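You operate a simulated robot arm through the tools that you are given. There is no shell and no other tool. Be economical: measure what you need, move in short steps, check, and stop when the job is done.

You are at the controls of a simulated two-armed robot. One attempt, no reset.

TASK
Tighten the blue gland's nut in the nest and put the gland back.
Fine: clamp it before you turn, till the nut's line meets the arrow; free the clamp to lift it out.

It is judged by the outcome, as a careful person would: the job done as asked, and still so three seconds after it is handed in. It fails if anything else is knocked over, pushed out of place, dropped, spilled or broken.

THE ROBOT
Two 7-joint arms with two-finger parallel grippers on one trunk, on a base that drives. Base frame: it is fixed to the floor where the robot stands at the start and does not move with it; the origin is under the middle of the robot, x ahead of it, y to its left, z up; the surface under the hand at the start is at about z = 808. Units: mm, degrees, N and s.
The left shoulder is at the start at [63, 197, 1129], the right one opposite. With the tool pointing down near the work surface each hand reaches from about 260 to 700 mm from the robot's upright axis, wherever it stands, measured 20 degrees to its own side. Places, roughly: clamp knob [400, -200, 800]; front teal plate [400, -100, 800]; gauge lever [500, -300, 900]; middle teal plate [500, -100, 800]; pocket of the gland nest [600, -200, 800]; rear teal plate [600, -100, 800]. Payload 1.57 kg a hand.
Tool frame (each hand has its own): the origin (TCP) lies between the finger pads and is the grasp point; the fingertips stand 30 mm ahead of it; z points along the fingers, y is the line along which they close. The gripper opens to 110 mm. The fingers are 24 mm wide and 12 mm thick; the gripper's body (48 by 112 mm) begins 78 mm behind the TCP.
Orientation is that of the tool frame in the base frame, as a unit quaternion [w, x, y, z]. With the fingers straight down and closing along the base's y, the tool's x points along the base's -x, its y along +y and its z along -z.

THE INTERFACE
- The arms move only by the tool move_arm. It takes "left_targets", "right_targets" or both (then of equal length, played together; a hand with none holds still); each is a list of rows, each an object (a shift or turn left out is 0, a gripper value left out holds the last) with "linear": the shift along the tool's x, y, z in mm, a list of three; "dr": the turn, a rotation vector about the tool's x, y, z in degrees, a list of three; "hand": the gripper command, from -1 (fully open) to 1 (shut), values between in proportion. In form: [{"linear": [tx, ty, tz], "dr": [ax, ay, az], "hand": hand}, ...]. A call has 1 to 20 rows; each row shifts and turns the commanded pose from where the row before left it, along the tool's axes as they then stand. Rows are played at 5 a second. More than 50 mm and 8.6 degrees between two rows, or a gripper value outside its range, and nothing of the call is played. Where a pose cannot be reached the arm comes as near as it can. A force on the tool above 50 N (or 10 N above the force at the start of the call, whichever is more), or a blocked arm, ends the call early, and 0.2 s more pass. The fingers move at their own pace (about 72 mm/s each) and stop on an object; they squeeze with about 21 N. The grip force told is the motor's: it shows also when the fingers shut on nothing. Time passes only in rows, and 0.2 s behind the last, so rows that do not move let the fingers close. It gives the time, the measured TCP pose, the force on the tool (base axes), the opening and the grip force at its end, in the units of the frame above (readings bear some noise), with the torque about the TCP (base axes, N m) and any sound that the robot's microphone picked up.
- Cameras (640 x 400 px; columns grow to the right, rows downward): "scene" is now at [91, -14.6, 1694.3]; the picture's right is [-0.25, -0.97, 0.00], its down [-0.88, 0.22, -0.41] and it looks along [0.40, -0.10, -0.91] (base axes); focal length 284 px, centre (320, 200). "left" rides on the left gripper at [70, -16, -141] in its tool frame; the picture's right is [0.23, 0.97, 0.00], its down [-0.85, 0.20, -0.48] and it looks along [-0.47, 0.11, 0.88] (tool axes); focal length 222 px, centre (320, 200). "right" rides on the right gripper at [70, 16, -141] in its tool frame; the picture's right is [-0.23, 0.97, 0.00], its down [-0.85, -0.20, -0.48] and it looks along [-0.47, -0.11, 0.88] (tool axes); focal length 222 px, centre (320, 200). There is no depth. A picture from a camera that has moved, and an enlarged one, comes with that camera's place and axes in the base frame and with its lens.
- grab_frame(camera): a new picture of that camera. No time passes.
- raise_lower(by): slides the trunk up (or, below 0, down) by that many mm; the arms and the scene camera ride with it, the base frame stays. It gives what a move gives, with no picture.
- roll_base(legs): drives the robot by 1 to 6 legs, each [ahead, left, turn to the left] in mm, mm and degrees, along the robot's own axes; the way and the turn of a leg run together, so that a leg with both is an arc; at most 1500 mm and 180 degrees a leg. The arms and the cameras ride along, it lands a little off, and it stops where it bumps. It gives what a move gives.
- turn_head(pan, tilt): turns the head with the scene camera to pan (to the left, within 86 degrees either way) and tilt (down, from -29 to 69), counted from straight ahead of the robot. It gives what a move gives.
- close_up(camera, box): a new picture of the part [left, top, right, bottom] of that camera's present view, enlarged. No time passes.
- close_job(): hands the job in; it is judged then, once.

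Work in short steps. Places have to be worked out from the pictures, the camera data and where the tool is seen: move nearer, look again, correct. Check each grasp and each placing, and mend what went wrong. You have 120 turns and 88 pictures in all, those below and enlarged ones among them. Open the grippers and draw the arms clear of the work before you hand the job in, unless the task says otherwise; then end with one line.

The tools are called after ">>>" as a command line: name --argument value ..., lists and objects as JSON in quotes. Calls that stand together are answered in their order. move_arm: Moves the arms, as the interface text tells. Its arguments: {"type":"object","properties":{"left_targets":{"type":"array"},"right_targets":{"type":"array"}},"required":[]} The other tools are called the same way: raise_lower (by) slides the trunk up or down; roll_base (legs) drives the base; turn_head (pan, tilt) turns the head that bears the scene camera; grab_frame (camera) takes a picture; close_up (camera, box) takes an enlarged picture of a part of a camera's view; close_job () hands the job in.

At the start:

```text
time: 0.0
left_tcp_pos: [579.4, 165.9, 1132.5]
left_ee_rot: [-0.001, 0.0, 1.0, 0.0]
left_force: [0.2, 0.1, 0.3]
left_wrist_torque: [0.03, -0.02, -0.03]
left_grip_width: 109.9
left_grasp_force: 0.0
right_tcp_pos: [384.6, -235.8, 1109.3]
right_ee_rot: [-0.001, 0.0, 1.0, 0.0]
right_force: [-0.2, 1.4, -0.8]
right_wrist_torque: [0.01, -0.01, 0.01]
right_grip_width: 109.8
right_grasp_force: 0.0
trunk travel left (down, up): [-725.0, 265.0]
robot x, y, heading: [-1.2, 0.8, -0.1]
head pan, tilt: [-14.2, 65.6]
```

scene: 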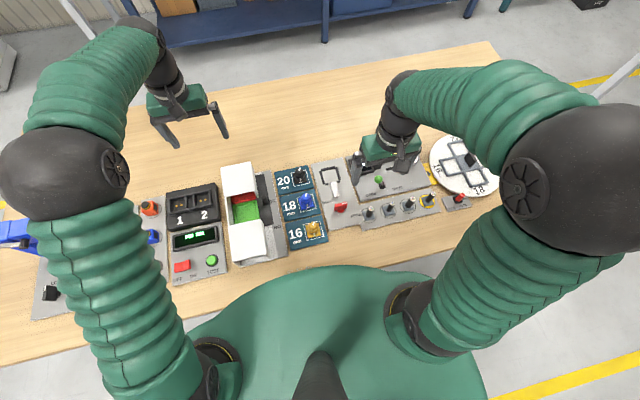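
right: 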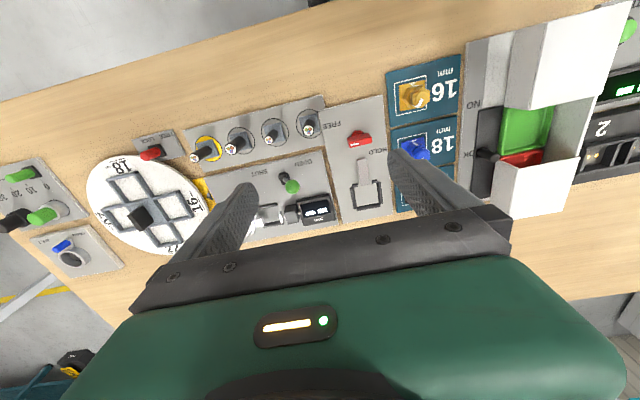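
left: 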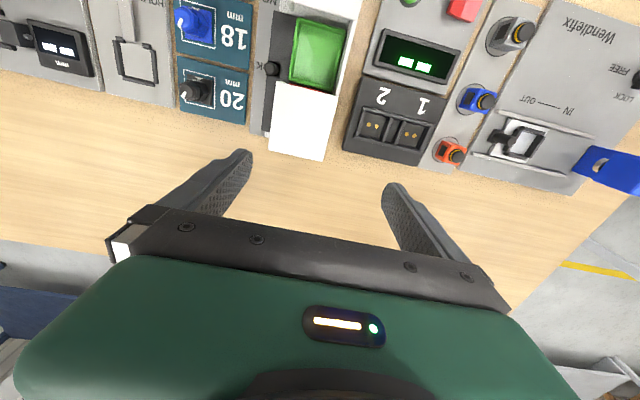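

The blue gland stands on the middle teal plate (18 mm); the nest with a red clamp knob is just to its right. I take enlarged views to see detail.

>>> close_up --camera "scene" --box '[270, 150, 390, 260]'

>>> close_up --camera "right" --box '[310, 60, 480, 230]'

```text
3.64 times, centred on (330, 205) of scene
camera zoom: at [91.0, -14.6, 1694.3], right [-0.25, -0.97, 0.0], down [-0.88, 0.22, -0.41], along [0.4, -0.1, -0.91], focal length 1034 px, centre (284, 182)
```

zoom: 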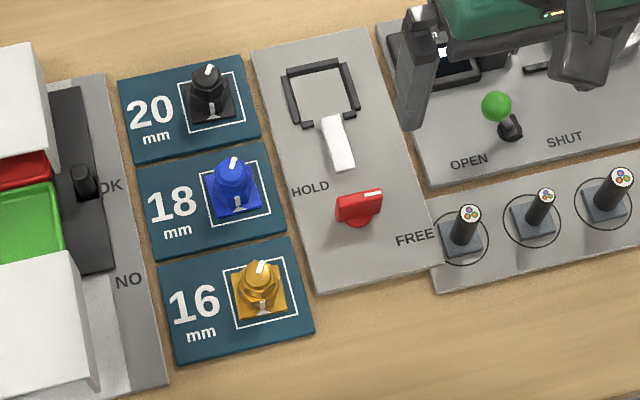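

```text
2.35 times, centred on (395, 145) of right
camera zoom: at [313.9, -219.0, 1251.5], right [0.23, 0.97, 0.0], down [0.86, -0.2, 0.48], along [0.47, -0.11, -0.88], focal length 523 px, centre (144, 329)
```

zoom: 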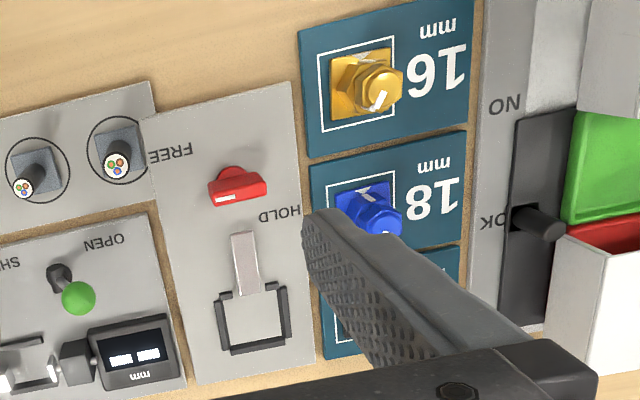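

Estimates: blue gland about (464,-62), nest pocket about (561,-170), clamp knob about (430,-169). I bring the right hand nearer, to about (400,-110,1000), to look in detail.

>>> move_arm --right_targets '[{"linear": [-4, 31, 27]}, {"linear": [-4, 31, 27]}, {"linear": [-4, 31, 28]}, {"linear": [-4, 31, 28]}, {"linear": [0, 0, 0]}]'

>>> grab_frame --camera "right"

>>> grab_frame --camera "scene"

```text
time: 1.2
left_tcp_pos: [576.4, 165.9, 1133.9]
left_ee_rot: [0.0, 0.0, 1.0, 0.001]
left_force: [0.7, -0.6, 1.1]
left_wrist_torque: [0.02, -0.02, -0.03]
left_grip_width: 110.0
left_grasp_force: 0.1
right_tcp_pos: [397.4, -110.1, 1000.1]
right_ee_rot: [0.0, 0.0, 1.0, 0.0]
right_force: [0.3, -0.2, -0.1]
right_wrist_torque: [0.02, 0.05, 0.01]
right_grip_width: 110.1
right_grasp_force: 0.0
trunk travel left (down, up): [-725.0, 265.0]
robot x, y, heading: [2.1, 0.4, 0.1]
head pan, tilt: [-14.2, 65.6]
```

```text
82 pictures are left
camera right: at [326.9, -93.1, 1141.6], right [0.23, 0.97, 0.0], down [0.85, -0.2, 0.48], along [0.47, -0.11, -0.88], focal length 222 px, centre (320, 200)
```

right: 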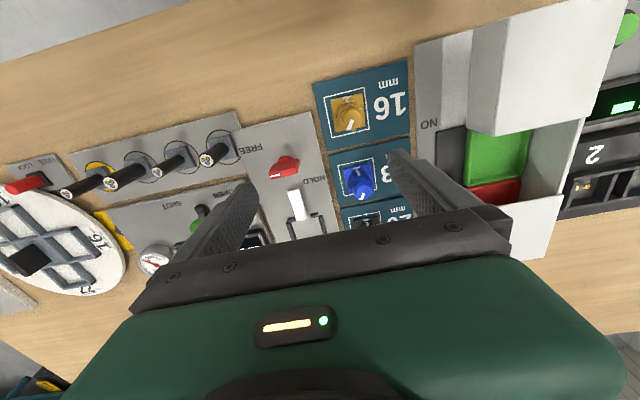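

```text
81 pictures are left
camera scene: at [91.4, -13.4, 1694.3], right [-0.25, -0.97, 0.0], down [-0.88, 0.22, -0.41], along [0.4, -0.1, -0.91], focal length 284 px, centre (320, 200)
```

scene: 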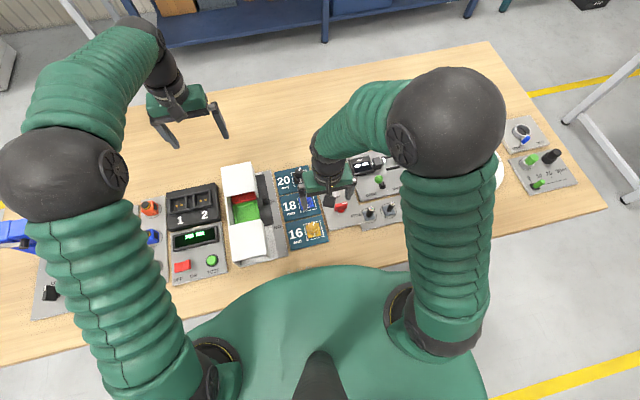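

The gland is visible between the fingers. I enlarge it and the nest.

>>> close_up --camera "right" --box '[320, 140, 420, 220]'

>>> close_up --camera "right" --box '[230, 120, 350, 240]'

```text
5.00 times, centred on (370, 180) of right
camera zoom: at [326.9, -93.1, 1141.6], right [0.23, 0.97, 0.0], down [0.85, -0.2, 0.48], along [0.47, -0.11, -0.88], focal length 1111 px, centre (70, 300)
```

zoom: 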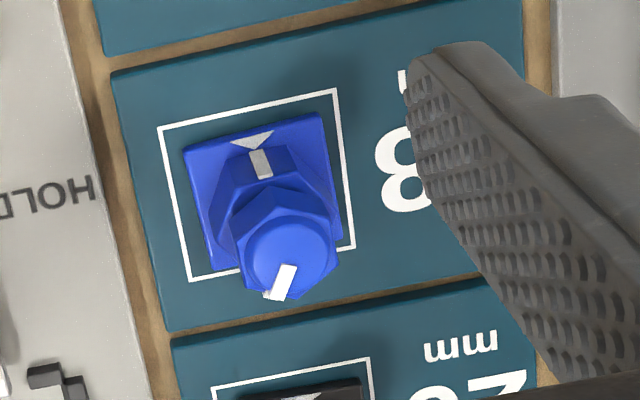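

```text
3.33 times, centred on (290, 180) of right
camera zoom: at [326.9, -93.1, 1141.6], right [0.23, 0.97, 0.0], down [0.85, -0.2, 0.48], along [0.47, -0.11, -0.88], focal length 740 px, centre (420, 267)
```

zoom: 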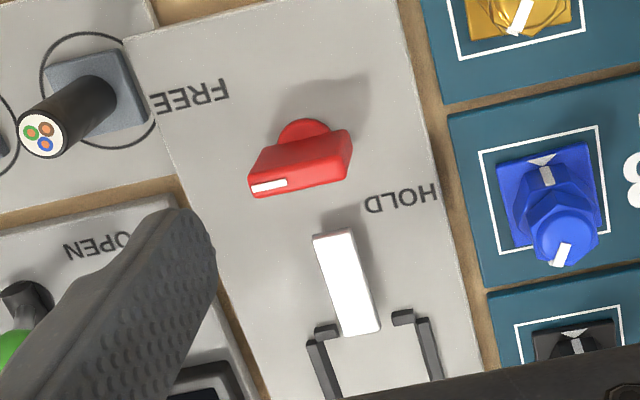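

Nut's line lies about 150° clockwise-turn away from the arrow (which points to -x). Now I place the camera directly above the clamp knob and nest to read labels and pocket squarely.

>>> move_arm --right_targets '[{"linear": [-35, -26, 0]}, {"linear": [-35, -26, 0]}, {"linear": [-33, -24, 0]}, {"linear": [0, 0, 0]}]'

>>> close_up --camera "right" --box '[220, 40, 420, 240]'

```text
time: 2.2
left_tcp_pos: [578.0, 167.2, 1133.8]
left_ee_rot: [0.0, 0.0, 1.0, 0.0]
left_force: [-0.3, 0.3, 0.8]
left_wrist_torque: [-0.01, 0.04, 0.01]
left_grip_width: 109.6
left_grasp_force: 0.1
right_tcp_pos: [500.9, -186.2, 1000.1]
right_ee_rot: [0.001, 0.0, 1.0, 0.0]
right_force: [0.0, -0.9, 0.1]
right_wrist_torque: [0.01, 0.03, 0.02]
right_grip_width: 109.8
right_grasp_force: 0.1
trunk travel left (down, up): [-725.0, 265.0]
robot x, y, heading: [-0.5, -2.1, 0.1]
head pan, tilt: [-14.2, 65.6]
```

```text
2.00 times, centred on (320, 140) of right
camera zoom: at [432.1, -170.3, 1142.7], right [0.23, 0.97, 0.0], down [0.86, -0.2, 0.48], along [0.47, -0.11, -0.88], focal length 444 px, centre (320, 320)
```

zoom: 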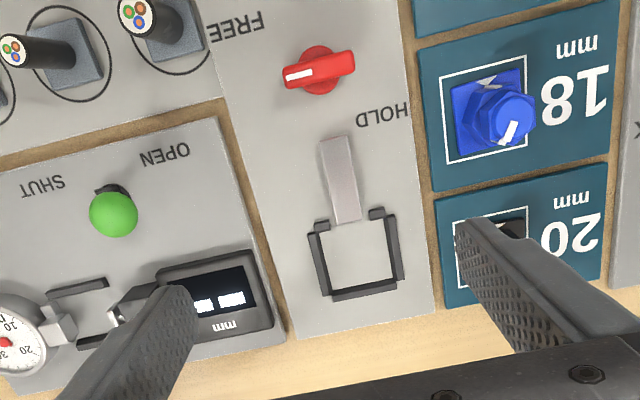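

Everything is aligned with the base axes within a few degrees; knob tick points to -y (FREE). Pocket centre ≈ (556,-170). I move above the blue gland for a close vertical look.

>>> move_arm --right_targets '[{"linear": [-15, 34, 0]}, {"linear": [-15, 35, 30]}, {"linear": [0, 35, 40]}, {"linear": [0, 0, 0]}]'

>>> grab_frame --camera "right"

```text
refused: row 3 steps farther than a row can; nothing moved
```

```text
77 pictures are left
camera right: at [432.1, -170.3, 1142.7], right [0.23, 0.97, 0.0], down [0.86, -0.2, 0.48], along [0.47, -0.11, -0.88], focal length 222 px, centre (320, 200)
```

right: 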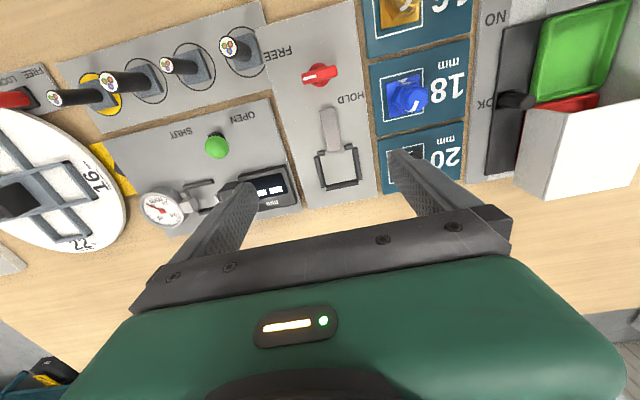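

Row too long; I split the same motion into smaller rows.

>>> move_arm --right_targets '[{"linear": [-8, 26, 0]}, {"linear": [-8, 26, 20]}, {"linear": [-7, 26, 25]}, {"linear": [-7, 26, 25]}, {"linear": [0, 0, 0]}]'

>>> close_up --camera "right" --box '[240, 20, 400, 180]'

```text
time: 3.4
left_tcp_pos: [578.2, 167.6, 1133.3]
left_ee_rot: [0.0, 0.0, 1.0, 0.0]
left_force: [-0.2, -1.0, 1.0]
left_wrist_torque: [-0.04, 0.01, -0.01]
left_grip_width: 110.0
left_grasp_force: 0.1
right_tcp_pos: [531.5, -82.6, 928.3]
right_ee_rot: [0.0, -0.001, 1.0, 0.0]
right_force: [0.1, -1.1, -0.7]
right_wrist_torque: [-0.03, 0.0, 0.0]
right_grip_width: 109.7
right_grasp_force: 0.0
trunk travel left (down, up): [-725.0, 265.0]
robot x, y, heading: [2.1, -1.7, -0.0]
head pan, tilt: [-14.2, 65.6]
```

```text
2.50 times, centred on (320, 100) of right
camera zoom: at [461.6, -66.3, 1070.6], right [0.23, 0.97, 0.0], down [0.85, -0.2, 0.48], along [0.47, -0.11, -0.88], focal length 555 px, centre (320, 450)
```

zoom: 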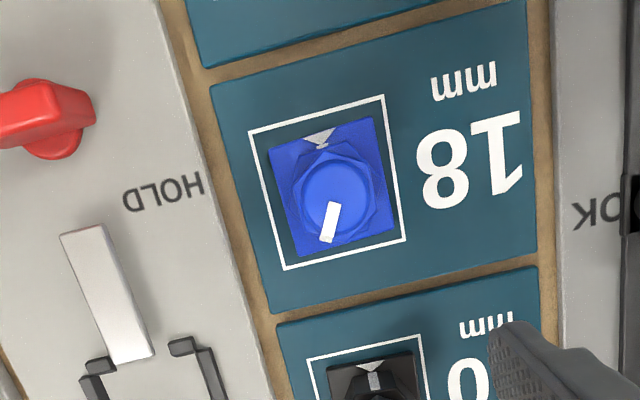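

Gland centre ≈ (479,-64), flange ≈ 45 mm, yawed ~+4°; nut's line at about -24°, arrow at about 180°. I zoom further to read the nut's flats.

>>> close_up --camera "right" --box '[300, 60, 350, 92]'

```text
12.50 times, centred on (325, 76) of right
camera zoom: at [461.6, -66.3, 1070.6], right [0.23, 0.97, 0.0], down [0.85, -0.2, 0.48], along [0.47, -0.11, -0.88], focal length 2776 px, centre (258, 1750)
```

zoom: 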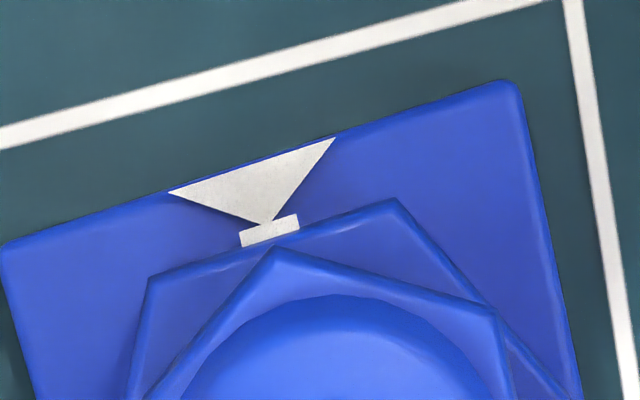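

>>> close_up --camera "right" --box '[296, 74, 352, 126]'

```text
7.69 times, centred on (324, 100) of right
camera zoom: at [461.6, -66.3, 1070.6], right [0.23, 0.97, 0.0], down [0.85, -0.2, 0.48], along [0.47, -0.11, -0.88], focal length 1709 px, centre (289, 969)
```

zoom: 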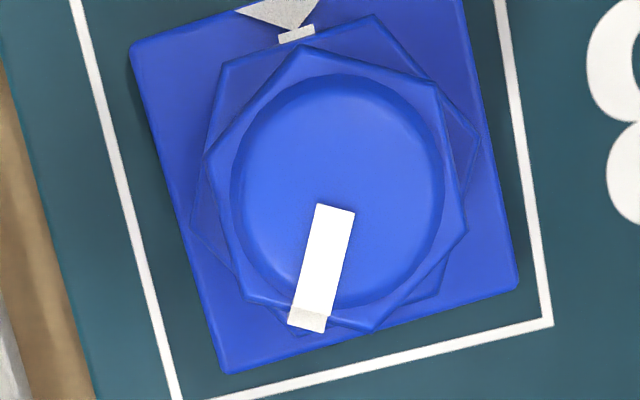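

Clear now: nut hex ≈28 mm AF with its line centred on a flat; flats are nearly square to the fingers (hand yaw ≈ +3°). Turn needed ≈150° clockwise. I position above the gland with +3° yaw at z≈900 and check.

>>> move_arm --right_targets '[{"linear": [26, 9, 0]}, {"linear": [26, 9, 0], "dr": [0, 0, -3]}, {"linear": [0, 0, 28]}, {"linear": [0, 0, 0]}]'

>>> close_up --camera "right" --box '[240, 90, 440, 230]'

```text
time: 4.4
left_tcp_pos: [577.6, 167.3, 1133.8]
left_ee_rot: [0.0, 0.0, 1.0, 0.0]
left_force: [0.4, 0.0, -0.5]
left_wrist_torque: [0.01, 0.03, 0.02]
left_grip_width: 109.8
left_grasp_force: 0.0
right_tcp_pos: [479.5, -65.2, 901.4]
right_ee_rot: [0.0, -0.026, 1.0, 0.0]
right_force: [-0.4, 0.5, -0.9]
right_wrist_torque: [0.0, -0.02, 0.03]
right_grip_width: 110.0
right_grasp_force: 0.0
trunk travel left (down, up): [-725.0, 265.0]
robot x, y, heading: [-1.1, 0.8, -0.1]
head pan, tilt: [-14.2, 65.6]
```

```text
2.86 times, centred on (340, 160) of right
camera zoom: at [408.8, -52.0, 1043.5], right [0.18, 0.98, 0.0], down [0.86, -0.15, 0.48], along [0.47, -0.08, -0.88], focal length 635 px, centre (263, 314)
```

zoom: 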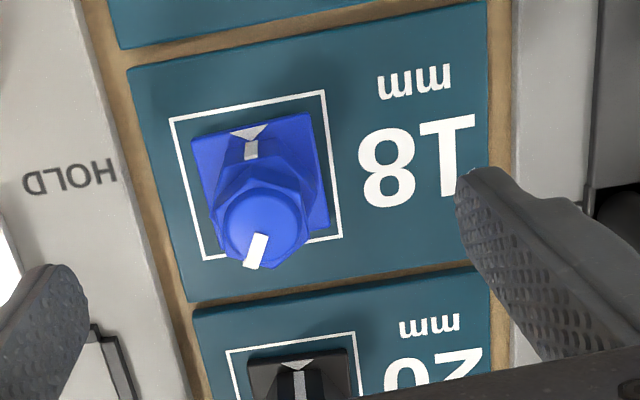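

Nut centre confirmed at (479,-64) between the fingers. I descend to z≈868 (tips on the nut only) and close.

>>> move_arm --right_targets '[{"linear": [0, 1, 17]}, {"linear": [0, 0, 16]}, {"hand": 0.2}, {"hand": 1}, {}, {}, {}]'

>>> close_up --camera "right" --box '[240, 90, 440, 230]'

```text
time: 6.0
left_tcp_pos: [578.9, 166.6, 1132.7]
left_ee_rot: [0.001, 0.0, 1.0, 0.0]
left_force: [0.3, -0.1, 0.0]
left_wrist_torque: [0.0, -0.01, 0.01]
left_grip_width: 110.0
left_grasp_force: 0.2
right_tcp_pos: [479.8, -63.5, 868.7]
right_ee_rot: [0.0, -0.026, 1.0, 0.0]
right_force: [0.3, 0.3, 0.7]
right_wrist_torque: [-0.02, -0.03, -0.01]
right_grip_width: 26.6
right_grasp_force: 20.6
trunk travel left (down, up): [-725.0, 265.0]
robot x, y, heading: [-2.5, 3.8, 0.2]
head pan, tilt: [-14.2, 65.6]
```

```text
2.86 times, centred on (340, 160) of right
camera zoom: at [408.6, -51.1, 1011.0], right [0.18, 0.98, 0.0], down [0.86, -0.15, 0.48], along [0.47, -0.08, -0.88], focal length 635 px, centre (263, 314)
```

zoom: 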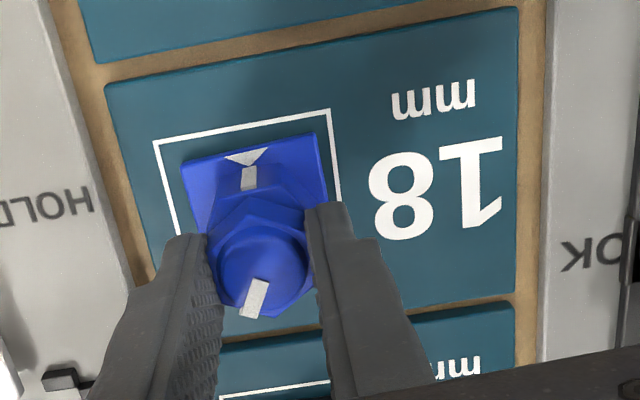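

Gripped on the flats (26.6 mm). I lift 60 mm straight up and check that it hangs true.

>>> move_arm --right_targets '[{"linear": [0, 0, -10]}, {"linear": [0, 0, -15]}, {"linear": [0, 0, -20]}, {"linear": [0, 0, -15]}, {}]'

>>> grab_frame --camera "right"

```text
time: 7.2
left_tcp_pos: [578.4, 166.5, 1132.8]
left_ee_rot: [0.0, 0.0, 1.0, 0.0]
left_force: [0.3, -0.1, -0.4]
left_wrist_torque: [0.04, -0.02, 0.01]
left_grip_width: 110.0
left_grasp_force: 0.1
right_tcp_pos: [480.4, -64.7, 929.5]
right_ee_rot: [0.0, -0.026, 1.0, 0.0]
right_force: [0.6, -0.6, -1.0]
right_wrist_torque: [-0.01, -0.01, 0.04]
right_grip_width: 26.6
right_grasp_force: 21.2
trunk travel left (down, up): [-725.0, 265.0]
robot x, y, heading: [-1.4, -3.4, -0.1]
head pan, tilt: [-14.2, 65.6]
```

```text
71 pictures are left
camera right: at [408.6, -51.1, 1071.8], right [0.18, 0.98, 0.0], down [0.86, -0.15, 0.48], along [0.47, -0.08, -0.88], focal length 222 px, centre (320, 200)
```

right: 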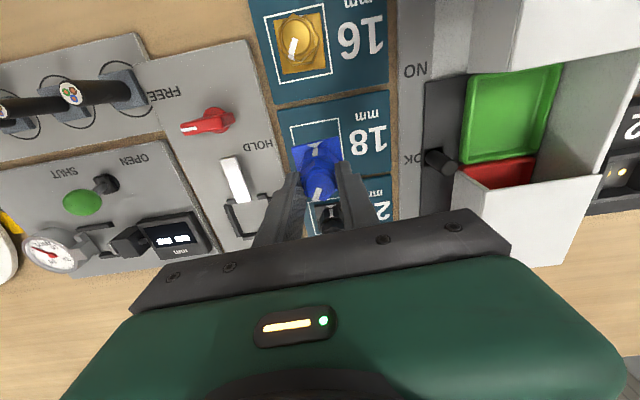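

Gland hangs true. I raise a little and pass beyond the pocket so that the camera sits right over it to measure its position and yaw.

>>> move_arm --right_targets '[{"linear": [0, 0, -30], "dr": [0, 0, 3]}, {"linear": [-37, -30, 0]}, {"linear": [-37, -30, 0]}, {"linear": [-37, -30, 0]}, {"linear": [-35, -31, 0]}, {}]'

>>> close_up --camera "right" --box '[270, 30, 370, 130]'

```text
time: 8.6
left_tcp_pos: [578.0, 166.4, 1133.2]
left_ee_rot: [0.0, 0.0, 1.0, 0.0]
left_force: [1.3, 0.7, 0.8]
left_wrist_torque: [-0.02, 0.02, -0.02]
left_grip_width: 110.3
left_grasp_force: 0.1
right_tcp_pos: [625.2, -186.7, 957.9]
right_ee_rot: [0.0, 0.001, 1.0, 0.001]
right_force: [0.8, 0.2, -1.0]
right_wrist_torque: [0.0, 0.02, 0.04]
right_grip_width: 27.0
right_grasp_force: 20.7
trunk travel left (down, up): [-725.0, 265.0]
robot x, y, heading: [-0.3, -0.5, 0.3]
head pan, tilt: [-14.2, 65.6]
```

```text
4.00 times, centred on (320, 80) of right
camera zoom: at [555.1, -169.7, 1099.7], right [0.23, 0.97, 0.0], down [0.86, -0.2, 0.48], along [0.47, -0.11, -0.88], focal length 888 px, centre (320, 680)
```

zoom: 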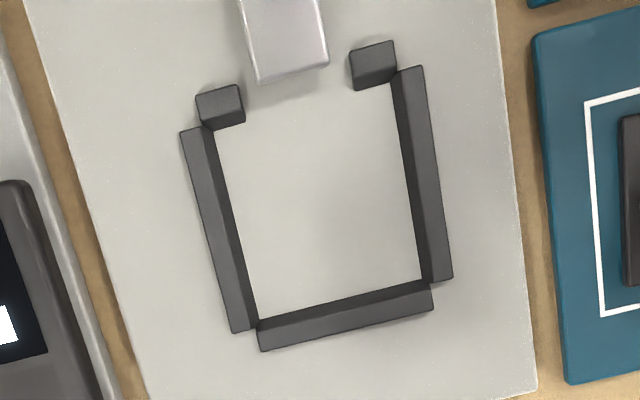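

Pocket inside is ~50 mm square centred at (558.6,-170), yaw ≈ -1°; flange 45 mm. I move above it and lower to about 15 mm clear.

>>> move_arm --right_targets '[{"linear": [33, 8, 0], "dr": [0, 0, 1]}, {"linear": [33, 9, 0]}, {"linear": [0, 0, 28]}, {"linear": [0, 0, 25]}, {"linear": [0, 0, 17]}, {}]'

>>> close_up --camera "right" --box '[240, 90, 400, 230]'

```text
time: 10.0
left_tcp_pos: [578.5, 166.6, 1133.4]
left_ee_rot: [0.001, 0.0, 1.0, 0.0]
left_force: [0.9, -1.3, 1.3]
left_wrist_torque: [-0.02, -0.01, 0.02]
left_grip_width: 109.9
left_grasp_force: 0.0
right_tcp_pos: [560.0, -165.8, 888.3]
right_ee_rot: [0.001, 0.009, 1.0, 0.0]
right_force: [1.0, 0.3, -1.2]
right_wrist_torque: [-0.02, 0.01, 0.0]
right_grip_width: 26.5
right_grasp_force: 21.4
trunk travel left (down, up): [-725.0, 265.0]
robot x, y, heading: [1.8, 3.0, -0.0]
head pan, tilt: [-14.2, 65.6]
```

```text
2.86 times, centred on (320, 160) of right
camera zoom: at [490.5, -148.6, 1031.1], right [0.24, 0.97, 0.0], down [0.85, -0.21, 0.48], along [0.46, -0.12, -0.88], focal length 635 px, centre (320, 314)
```

zoom: 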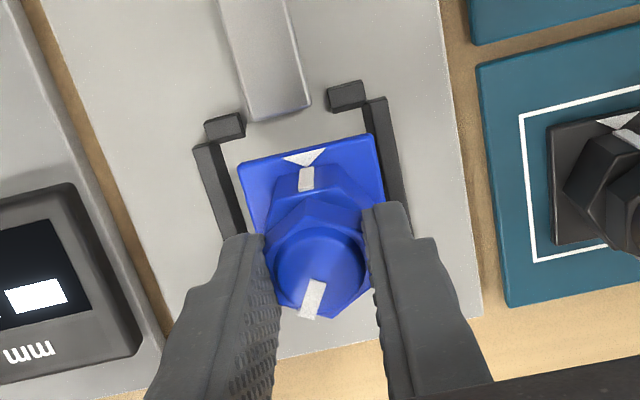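

Reading and picture agree that the gland sits ~3.5 mm too far +y; I correct it and go down another 10 mm.

>>> move_arm --right_targets '[{"linear": [0, -3.7, 0]}, {}, {"linear": [0, 0, 10]}, {}]'

>>> close_up --camera "right" --box '[240, 90, 400, 230]'

```text
time: 11.0
left_tcp_pos: [577.7, 166.6, 1133.9]
left_ee_rot: [-0.001, 0.0, 1.0, 0.0]
left_force: [-0.6, 0.3, 0.1]
left_wrist_torque: [-0.04, 0.0, 0.01]
left_grip_width: 109.8
left_grasp_force: 0.0
right_tcp_pos: [559.5, -170.5, 880.5]
right_ee_rot: [0.0, 0.008, 1.0, 0.001]
right_force: [0.6, -1.2, -1.1]
right_wrist_torque: [-0.02, 0.01, 0.04]
right_grip_width: 26.5
right_grasp_force: 20.6
trunk travel left (down, up): [-725.0, 265.0]
robot x, y, heading: [0.6, -4.6, -0.1]
head pan, tilt: [-14.2, 65.6]
```

```text
2.86 times, centred on (320, 160) of right
camera zoom: at [490.3, -152.7, 1021.8], right [0.24, 0.97, 0.0], down [0.85, -0.21, 0.48], along [0.46, -0.12, -0.88], focal length 635 px, centre (320, 314)
```

zoom: 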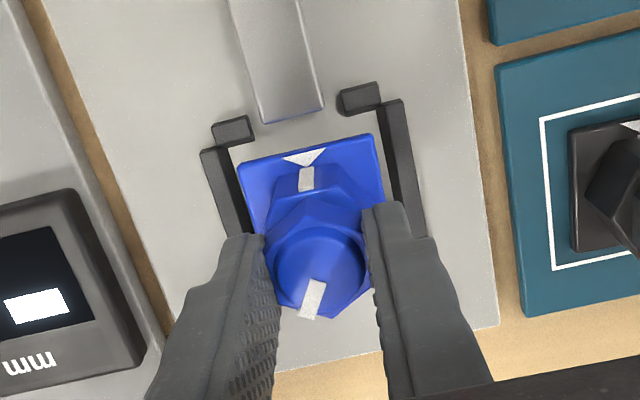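

Centred now with ~3 mm margin each side; flange appears turned ~1.5-2° clockwise relative to the pocket. I correct by 1.5° and lower gently until it seats.

>>> move_arm --right_targets '[{"dr": [0, 0, -1.5]}, {"linear": [0, 0, 5]}, {"linear": [0, 0, 4]}, {"linear": [0, 0, 3]}, {}]'

>>> close_up --camera "right" --box '[240, 90, 400, 230]'

```text
time: 12.2
left_tcp_pos: [574.8, 167.3, 1135.2]
left_ee_rot: [0.001, 0.0, 1.0, -0.001]
left_force: [-0.6, -0.2, 0.8]
left_wrist_torque: [-0.01, 0.0, 0.01]
left_grip_width: 109.8
left_grasp_force: 0.1
right_tcp_pos: [558.6, -171.7, 870.8]
right_ee_rot: [0.004, -0.004, 1.0, 0.0]
right_force: [2.8, -3.2, 37.4]
right_wrist_torque: [-0.07, 0.03, 0.01]
right_grip_width: 26.6
right_grasp_force: 20.6
trunk travel left (down, up): [-725.0, 265.0]
robot x, y, heading: [-0.7, 2.4, -0.2]
head pan, tilt: [-14.2, 65.6]
```

```text
2.86 times, centred on (320, 160) of right
camera zoom: at [488.0, -155.1, 1012.3], right [0.22, 0.98, 0.0], down [0.85, -0.19, 0.49], along [0.47, -0.11, -0.87], focal length 635 px, centre (320, 314)
```

zoom: 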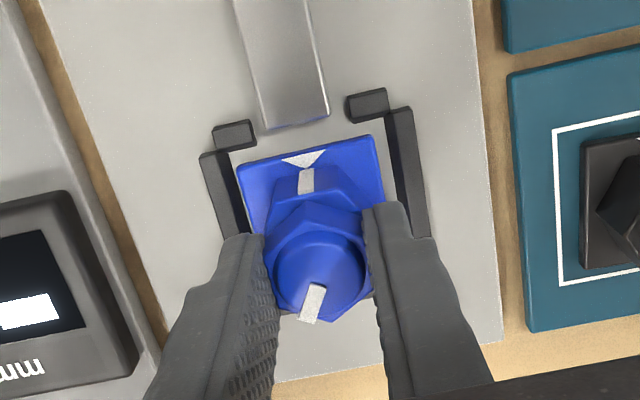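

37 N upward at z≈871, and the flange lies between the walls: it's seated. I relax the push by 2 mm, open the gripper and check.

>>> move_arm --right_targets '[{"linear": [0, 0, -2]}, {"hand": 0.3}, {"hand": 0.3}, {"hand": 0.0}, {"linear": [0, 0, -20]}, {"linear": [0, 0, -25]}, {}]'

>>> close_up --camera "right" --box '[240, 60, 400, 200]'

```text
time: 13.8
left_tcp_pos: [578.0, 166.6, 1133.8]
left_ee_rot: [0.0, 0.0, 1.0, 0.0]
left_force: [0.8, -0.3, 0.3]
left_wrist_torque: [-0.02, 0.0, 0.04]
left_grip_width: 110.0
left_grasp_force: 0.0
right_tcp_pos: [557.3, -169.1, 913.7]
right_ee_rot: [-0.001, -0.005, 1.0, 0.0]
right_force: [-0.7, 0.0, -0.6]
right_wrist_torque: [0.02, 0.0, 0.0]
right_grip_width: 54.9
right_grasp_force: 0.0
trunk travel left (down, up): [-725.0, 265.0]
robot x, y, heading: [-1.3, -1.2, 0.2]
head pan, tilt: [-14.2, 65.6]
```

```text
2.86 times, centred on (320, 130) of right
camera zoom: at [487.6, -154.5, 1055.2], right [0.22, 0.98, 0.0], down [0.86, -0.19, 0.48], along [0.47, -0.1, -0.88], focal length 635 px, centre (320, 400)
```

zoom: 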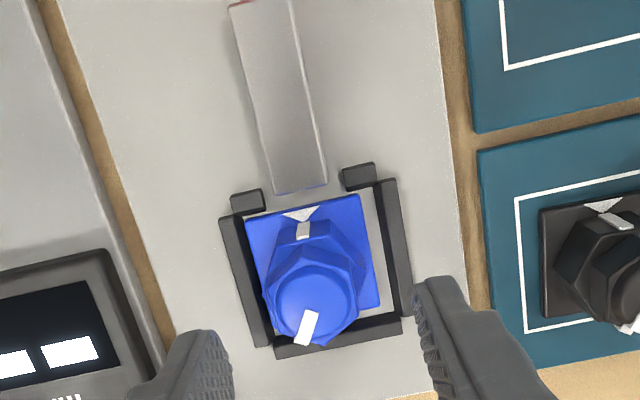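

The gland is in the pocket. Now the clamp knob at ≈(428.5,-170), its bar along y: I raise, move over it and yaw the hand -90° so the fingers close across the bar.

>>> move_arm --right_targets '[{"linear": [0, 0, -40]}, {"linear": [43, 0, 0]}, {"linear": [43, 0, 0]}, {"linear": [43, 0, 0]}, {"dr": [0, 0, 8.2]}, {"dr": [0, 0, 8.2]}, {"dr": [0, 0, 8.2]}, {"dr": [0, 0, 8.2]}, {"dr": [0, 0, 8.2]}, {"dr": [0, 0, 8.2]}, {"dr": [0, 0, 8.2]}, {"dr": [0, 0, 8.2]}, {"dr": [0, 0, 8.2]}, {"dr": [0, 0, 8.2]}, {"dr": [0, 0, 8.2]}, {}, {}]'

>>> grab_frame --camera "right"

```text
time: 17.4
left_tcp_pos: [578.4, 166.2, 1134.0]
left_ee_rot: [0.0, 0.0, 1.0, 0.0]
left_force: [-0.1, 0.3, 1.1]
left_wrist_torque: [0.03, 0.0, 0.03]
left_grip_width: 109.9
left_grasp_force: 0.0
right_tcp_pos: [431.2, -172.7, 954.4]
right_ee_rot: [0.0, 0.706, 0.709, 0.0]
right_force: [0.5, 0.4, -0.7]
right_wrist_torque: [0.02, 0.0, 0.05]
right_grip_width: 54.9
right_grasp_force: 0.0
trunk travel left (down, up): [-725.0, 265.0]
robot x, y, heading: [-2.7, -1.2, -0.3]
head pan, tilt: [-14.2, 65.6]
```

```text
65 pictures are left
camera right: at [445.5, -102.4, 1096.1], right [0.97, -0.22, 0.0], down [-0.2, -0.86, 0.48], along [-0.11, -0.47, -0.88], focal length 222 px, centre (320, 200)
```

right: 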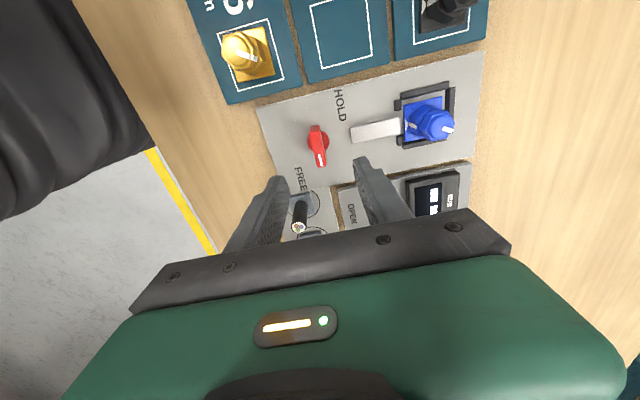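

>>> close_up --camera "right" --box '[270, 80, 420, 220]'

```text
2.86 times, centred on (345, 150) of right
camera zoom: at [445.5, -102.4, 1096.1], right [0.97, -0.22, 0.0], down [-0.2, -0.86, 0.48], along [-0.11, -0.47, -0.88], focal length 635 px, centre (249, 343)
```

zoom: 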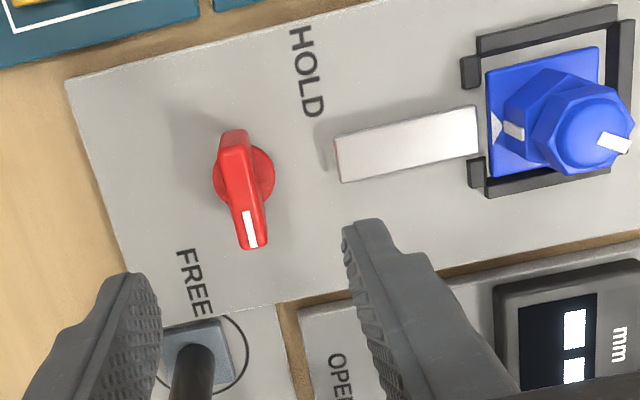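

Knob axis ≈ (427.8,-170.5), bar top ≈ z 832. I narrow the fingers to 40 mm, align, and descend to z≈860 first.

>>> move_arm --right_targets '[{"linear": [2.2, -3.2, 0], "hand": 0.27}, {"linear": [0, 0, 30]}, {"linear": [0, 0, 30]}, {"linear": [0, 0, 32]}, {}]'

>>> close_up --camera "right" --box '[250, 110, 390, 250]'

```text
time: 18.6
left_tcp_pos: [578.1, 166.2, 1133.5]
left_ee_rot: [0.0, -0.001, 1.0, 0.0]
left_force: [0.4, -0.2, 0.1]
left_wrist_torque: [0.01, 0.02, 0.03]
left_grip_width: 110.1
left_grasp_force: 0.1
right_tcp_pos: [428.5, -169.4, 862.0]
right_ee_rot: [0.0, 0.705, 0.709, 0.0]
right_force: [0.4, 0.1, 1.0]
right_wrist_torque: [0.01, 0.0, 0.0]
right_grip_width: 40.4
right_grasp_force: 0.1
trunk travel left (down, up): [-725.0, 265.0]
robot x, y, heading: [-1.3, 0.8, -0.1]
head pan, tilt: [-14.2, 65.6]
```

```text
2.86 times, centred on (320, 180) of right
camera zoom: at [443.0, -100.0, 1004.2], right [0.97, -0.22, 0.0], down [-0.2, -0.86, 0.48], along [-0.11, -0.47, -0.88], focal length 635 px, centre (320, 257)
```

zoom: 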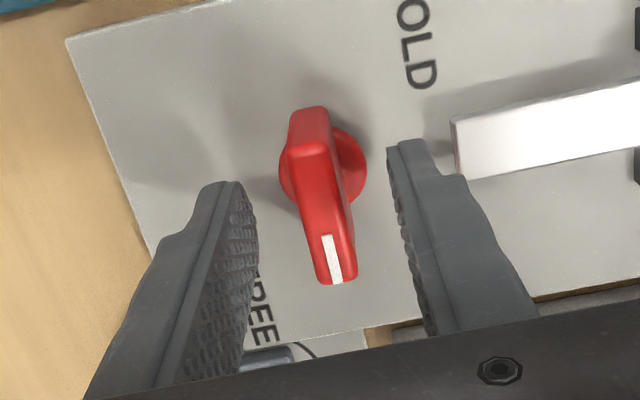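

Well aligned with the bar between the fingers, clear of the jaw. I descend to z≈848 and close.

>>> move_arm --right_targets '[{"linear": [0, 0, 7]}, {"linear": [0, 0, 7]}, {"hand": 1}, {}, {}]'

>>> close_up --camera "right" --box '[250, 110, 390, 250]'

```text
time: 19.8
left_tcp_pos: [579.4, 166.4, 1133.1]
left_ee_rot: [0.0, 0.0, 1.0, 0.0]
left_force: [0.8, -0.3, 0.2]
left_wrist_torque: [-0.03, -0.03, -0.02]
left_grip_width: 110.2
left_grasp_force: 0.1
right_tcp_pos: [427.5, -170.1, 847.0]
right_ee_rot: [0.0, 0.705, 0.709, 0.001]
right_force: [1.5, 0.5, -1.6]
right_wrist_torque: [0.21, -0.11, -0.01]
right_grip_width: 12.1
right_grasp_force: 29.8
trunk travel left (down, up): [-725.0, 265.0]
robot x, y, heading: [1.4, 1.5, 0.3]
head pan, tilt: [-14.2, 65.6]
```

```text
2.86 times, centred on (320, 180) of right
camera zoom: at [443.9, -100.4, 989.1], right [0.97, -0.22, 0.0], down [-0.2, -0.86, 0.48], along [-0.11, -0.47, -0.88], focal length 635 px, centre (320, 257)
```

zoom: 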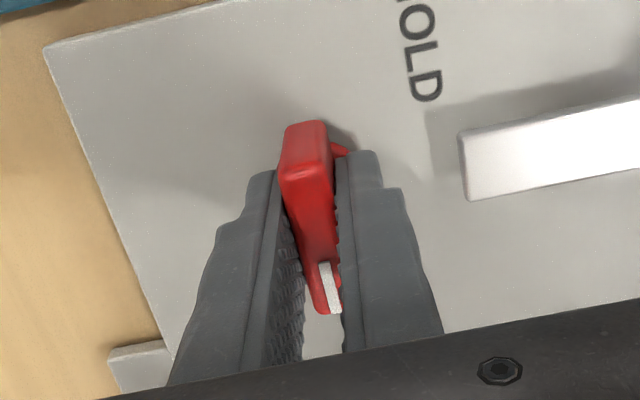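

Bar gripped (12 mm). I try a small counter-clockwise turn (towards HOLD via +x), reading the torque.

>>> move_arm --right_targets '[{"dr": [0, 0, -5]}, {"dr": [0, 0, -5]}, {}]'

>>> close_up --camera "right" --box '[250, 110, 390, 250]'

```text
time: 20.6
left_tcp_pos: [579.7, 165.9, 1130.8]
left_ee_rot: [-0.001, -0.001, 1.0, 0.0]
left_force: [0.3, -0.3, 0.2]
left_wrist_torque: [0.0, -0.03, -0.01]
left_grip_width: 110.2
left_grasp_force: 0.0
right_tcp_pos: [428.3, -171.0, 848.2]
right_ee_rot: [-0.001, 0.64, 0.768, 0.0]
right_force: [4.4, 3.0, -16.4]
right_wrist_torque: [-0.24, -0.65, -0.04]
right_grip_width: 11.8
right_grasp_force: 29.2
trunk travel left (down, up): [-725.0, 265.0]
robot x, y, heading: [0.8, -3.7, -0.1]
head pan, tilt: [-14.2, 65.6]
```

```text
2.86 times, centred on (320, 180) of right
camera zoom: at [431.6, -98.7, 989.1], right [1.0, -0.05, 0.0], down [-0.04, -0.88, 0.48], along [-0.02, -0.48, -0.88], focal length 635 px, centre (320, 257)
```

zoom: 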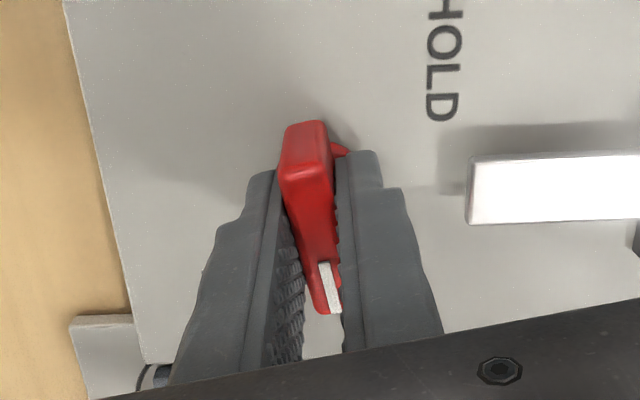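

The knob follows freely (no torque about z). I continue by 40° and check the jaw.

>>> move_arm --right_targets '[{"dr": [0, 0, -8]}, {"dr": [0, 0, -8]}, {"dr": [0, 0, -8]}, {"dr": [0, 0, -8]}, {"dr": [0, 0, -8]}, {}]'

>>> grab_frame --camera "right"

```text
time: 22.0
left_tcp_pos: [579.6, 165.9, 1132.2]
left_ee_rot: [-0.002, 0.0, 1.0, 0.001]
left_force: [0.0, 0.4, 0.3]
left_wrist_torque: [0.01, 0.0, 0.02]
left_grip_width: 109.9
left_grasp_force: 0.0
right_tcp_pos: [427.9, -170.0, 847.4]
right_ee_rot: [-0.002, 0.339, 0.941, 0.0]
right_force: [1.3, 2.8, -22.1]
right_wrist_torque: [0.42, -0.28, 0.03]
right_grip_width: 11.9
right_grasp_force: 29.6
trunk travel left (down, up): [-725.0, 265.0]
robot x, y, heading: [0.3, -0.8, 0.1]
head pan, tilt: [-14.2, 65.6]
```

```text
60 pictures are left
camera right: at [385.1, -113.3, 989.5], right [0.8, 0.61, 0.0], down [0.53, -0.7, 0.48], along [0.29, -0.38, -0.88], focal length 222 px, centre (320, 200)
```

right: 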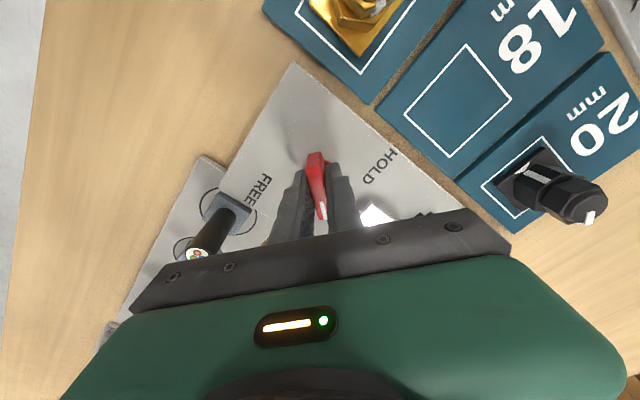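

The knob follows at 50° turned, still little torque. I continue towards 90°, where the tick would point at +x.

>>> move_arm --right_targets '[{"dr": [0, 0, -8]}, {"dr": [0, 0, -8]}, {"dr": [0, 0, -8]}, {"dr": [0, 0, -8]}, {"dr": [0, 0, -8]}, {}]'

>>> close_up --camera "scene" --box '[290, 150, 390, 240]'

>>> grab_frame --camera "right"

```text
time: 23.4
left_tcp_pos: [579.9, 165.5, 1132.7]
left_ee_rot: [-0.001, 0.0, 1.0, 0.0]
left_force: [0.3, 0.0, -0.3]
left_wrist_torque: [0.01, -0.02, 0.01]
left_grip_width: 110.1
left_grasp_force: 0.1
right_tcp_pos: [428.4, -170.5, 846.4]
right_ee_rot: [-0.001, -0.003, 1.0, 0.0]
right_force: [1.6, 2.9, -14.4]
right_wrist_torque: [0.01, 0.55, -0.26]
right_grip_width: 12.1
right_grasp_force: 29.0
trunk travel left (down, up): [-725.0, 265.0]
robot x, y, heading: [3.1, -1.2, -0.1]
head pan, tilt: [-14.2, 65.6]
```

```text
4.44 times, centred on (340, 195) of scene
camera zoom: at [95.0, -14.5, 1694.0], right [-0.25, -0.97, 0.0], down [-0.89, 0.22, -0.41], along [0.4, -0.1, -0.91], focal length 1264 px, centre (231, 222)
```

zoom: 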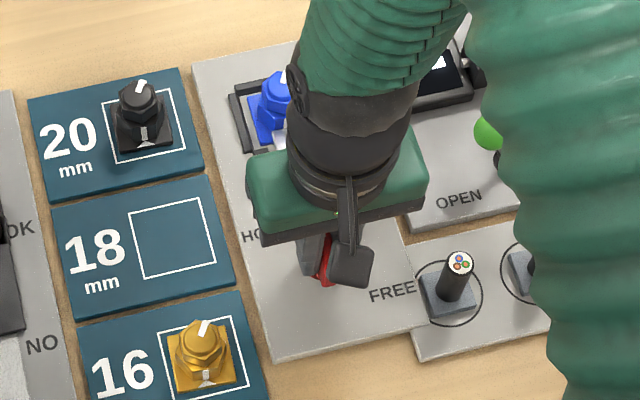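

```text
58 pictures are left
camera right: at [358.5, -154.2, 989.5], right [0.22, 0.98, 0.0], down [0.86, -0.19, 0.48], along [0.47, -0.11, -0.88], focal length 222 px, centre (320, 200)
```

right: 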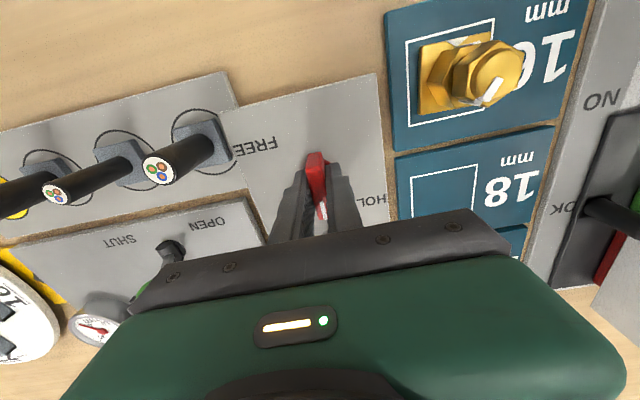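

At 90° a small z torque (-0.26 N m) appears. I probe 6° more to see whether it is the stop.

>>> move_arm --right_targets '[{"dr": [0, 0, -3]}, {"dr": [0, 0, -3]}, {}]'

```text
time: 24.2
left_tcp_pos: [579.1, 166.2, 1133.5]
left_ee_rot: [-0.001, 0.001, 1.0, 0.0]
left_force: [0.2, 0.4, 1.1]
left_wrist_torque: [0.0, 0.0, -0.01]
left_grip_width: 110.1
left_grasp_force: 0.2
right_tcp_pos: [428.2, -170.2, 846.7]
right_ee_rot: [0.001, -0.055, 0.998, 0.0]
right_force: [2.6, -0.9, -7.1]
right_wrist_torque: [-0.01, -0.05, -0.94]
right_grip_width: 14.0
right_grasp_force: 31.2
trunk travel left (down, up): [-725.0, 265.0]
robot x, y, heading: [-3.4, -2.3, 0.2]
head pan, tilt: [-14.2, 65.6]
```

Torque rose to 0.94 N m and the bar began to skew: that's the end stop, so HOLD is at 90°. I turn back 6°, open, lift and view the jaw.

>>> move_arm --right_targets '[{"dr": [0, 0, 6]}, {"hand": 0.4}, {"hand": 0.4}, {"linear": [0, 0, -30]}, {"linear": [0, 0, -40]}, {"linear": [-40, 0, 0]}, {"linear": [-35, 0, 0]}, {}]'

>>> close_up --camera "right" --box '[230, 40, 410, 230]'

```text
time: 26.0
left_tcp_pos: [577.7, 166.0, 1135.3]
left_ee_rot: [0.001, -0.001, 1.0, 0.0]
left_force: [-0.2, 0.4, 0.6]
left_wrist_torque: [0.0, 0.0, 0.01]
left_grip_width: 110.1
left_grasp_force: 0.1
right_tcp_pos: [499.9, -172.6, 918.2]
right_ee_rot: [0.001, -0.002, 1.0, 0.0]
right_force: [-0.4, -0.2, -0.3]
right_wrist_torque: [0.02, -0.02, -0.01]
right_grip_width: 33.1
right_grasp_force: 0.0
trunk travel left (down, up): [-725.0, 265.0]
robot x, y, heading: [-3.3, 0.9, -0.2]
head pan, tilt: [-14.2, 65.6]
```

```text
2.11 times, centred on (320, 135) of right
camera zoom: at [430.3, -155.6, 1060.6], right [0.22, 0.97, 0.0], down [0.86, -0.2, 0.48], along [0.47, -0.11, -0.88], focal length 468 px, centre (320, 337)
```

zoom: 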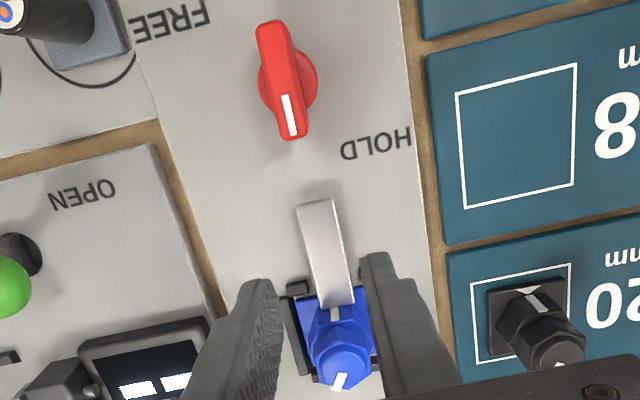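

The jaw has advanced over the flange and the knob points +x: clamped. I move over the gland (opening 60 mm) and view the nut closely.

>>> move_arm --right_targets '[{"linear": [-30, 1, 0], "hand": -0.1}, {"linear": [-30, 1, 0]}, {}]'

>>> close_up --camera "right" --box '[260, 80, 380, 200]'

```text
time: 26.8
left_tcp_pos: [577.2, 165.5, 1133.4]
left_ee_rot: [0.0, 0.001, 1.0, -0.001]
left_force: [0.6, 0.5, -0.7]
left_wrist_torque: [-0.03, 0.01, 0.01]
left_grip_width: 109.9
left_grasp_force: 0.1
right_tcp_pos: [560.9, -169.6, 918.6]
right_ee_rot: [0.001, -0.003, 1.0, 0.0]
right_force: [-0.8, -0.3, 0.5]
right_wrist_torque: [0.01, -0.01, 0.01]
right_grip_width: 60.8
right_grasp_force: 0.1
trunk travel left (down, up): [-725.0, 265.0]
robot x, y, heading: [-2.2, -1.3, 0.2]
head pan, tilt: [-14.2, 65.6]
```

```text
3.33 times, centred on (320, 140) of right
camera zoom: at [490.4, -153.5, 1061.2], right [0.22, 0.97, 0.0], down [0.86, -0.2, 0.48], along [0.47, -0.11, -0.88], focal length 740 px, centre (320, 400)
```

zoom: 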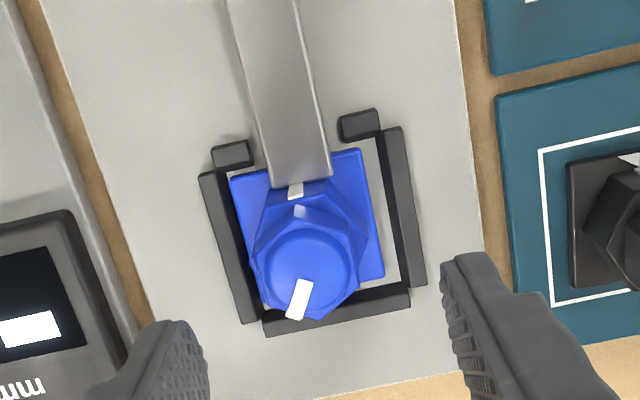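

Gland is clamped, nut centre ≈ (556,-173), line ≈ -31° in base; arrow ≈ 180°, so 150° clockwise. I pre-rotate the hand +59° (a flat-aligned yaw) so that one grip can make the whole turn, and check.

>>> move_arm --right_targets '[{"linear": [4.5, -3.5, 0]}, {"dr": [0, 0, -8.4]}, {"dr": [0, 0, -8.4]}, {"dr": [0, 0, -8.4]}, {"dr": [0, 0, -8.4]}, {"dr": [0, 0, -8.4]}, {"dr": [0, 0, -8.4]}, {"dr": [0, 0, -8.4]}, {}]'

>>> close_up --camera "right" --box '[260, 80, 380, 200]'

```text
time: 28.8
left_tcp_pos: [577.6, 166.1, 1133.6]
left_ee_rot: [0.001, 0.0, 1.0, 0.001]
left_force: [-0.6, 0.0, 0.1]
left_wrist_torque: [0.02, 0.0, 0.0]
left_grip_width: 110.0
left_grasp_force: 0.1
right_tcp_pos: [558.2, -171.1, 918.6]
right_ee_rot: [0.0, -0.494, 0.869, 0.0]
right_force: [0.0, -0.4, 0.0]
right_wrist_torque: [-0.01, 0.0, 0.01]
right_grip_width: 60.4
right_grasp_force: 0.0
trunk travel left (down, up): [-725.0, 265.0]
robot x, y, heading: [1.4, 1.3, -0.3]
head pan, tilt: [-14.2, 65.6]
```

```text
3.33 times, centred on (320, 140) of right
camera zoom: at [507.5, -222.4, 1060.0], right [-0.72, 0.69, 0.0], down [0.61, 0.63, 0.48], along [0.33, 0.34, -0.88], focal length 740 px, centre (320, 400)
```

zoom: 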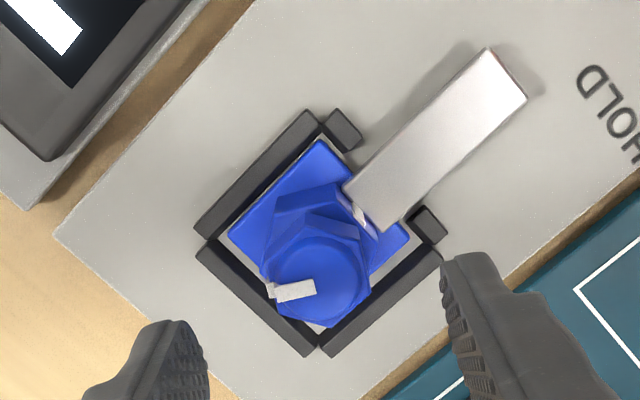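

Nut centre refined to (556,-172). I make a small correction, descend to z≈870 and close on the nut.

>>> move_arm --right_targets '[{"linear": [2, 1, 16]}, {"linear": [0, 0, 16]}, {"linear": [0, 0, 16]}, {}, {"hand": 1}, {}, {}]'

>>> close_up --camera "right" --box '[250, 110, 390, 250]'

```text
time: 30.4
left_tcp_pos: [578.6, 166.1, 1132.5]
left_ee_rot: [0.0, 0.0, 1.0, -0.001]
left_force: [0.0, 0.6, 0.9]
left_wrist_torque: [-0.03, 0.01, 0.02]
left_grip_width: 109.9
left_grasp_force: 0.1
right_tcp_pos: [555.0, -173.8, 870.8]
right_ee_rot: [0.001, -0.493, 0.87, 0.0]
right_force: [-0.1, -0.1, -0.4]
right_wrist_torque: [0.0, 0.03, 0.03]
right_grip_width: 36.7
right_grasp_force: 21.3
trunk travel left (down, up): [-725.0, 265.0]
robot x, y, heading: [0.8, 0.5, 0.3]
head pan, tilt: [-14.2, 65.6]
```

```text
2.86 times, centred on (320, 180) of right
camera zoom: at [505.9, -224.6, 1012.5], right [-0.72, 0.7, 0.0], down [0.61, 0.63, 0.48], along [0.33, 0.34, -0.88], focal length 635 px, centre (320, 257)
```

zoom: 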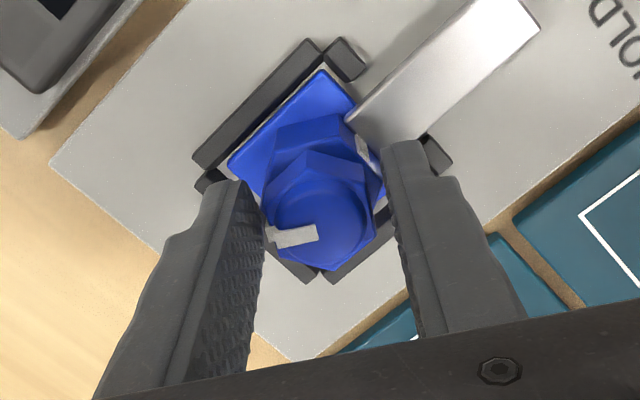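

Width 36.7 mm means the tips are catching the body hex below rather than the nut. I open, raise 5 mm and close again.

>>> move_arm --right_targets '[{"hand": 0.1}, {"linear": [0, 0, -5]}, {}, {"hand": 1}, {}, {}, {}]'

>>> close_up --camera "right" --box '[250, 110, 390, 250]'

```text
time: 32.0
left_tcp_pos: [576.8, 165.7, 1134.0]
left_ee_rot: [0.0, 0.0, 1.0, 0.0]
left_force: [-0.4, 0.1, -0.2]
left_wrist_torque: [-0.03, -0.01, 0.0]
left_grip_width: 110.1
left_grasp_force: 0.1
right_tcp_pos: [556.1, -174.8, 875.6]
right_ee_rot: [0.0, -0.493, 0.87, 0.0]
right_force: [0.4, -1.0, 1.8]
right_wrist_torque: [0.03, 0.0, 0.05]
right_grip_width: 26.7
right_grasp_force: 20.8
trunk travel left (down, up): [-725.0, 265.0]
robot x, y, heading: [1.5, -0.5, 0.2]
head pan, tilt: [-14.2, 65.6]
```

```text
2.86 times, centred on (320, 180) of right
camera zoom: at [506.0, -224.4, 1017.7], right [-0.72, 0.7, 0.0], down [0.61, 0.63, 0.48], along [0.33, 0.34, -0.88], focal length 635 px, centre (320, 257)
```

zoom: 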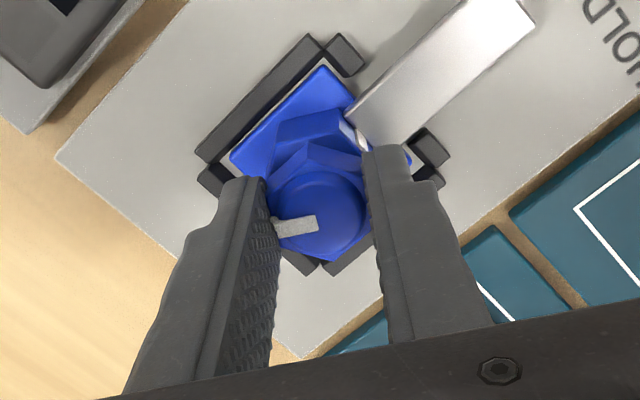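

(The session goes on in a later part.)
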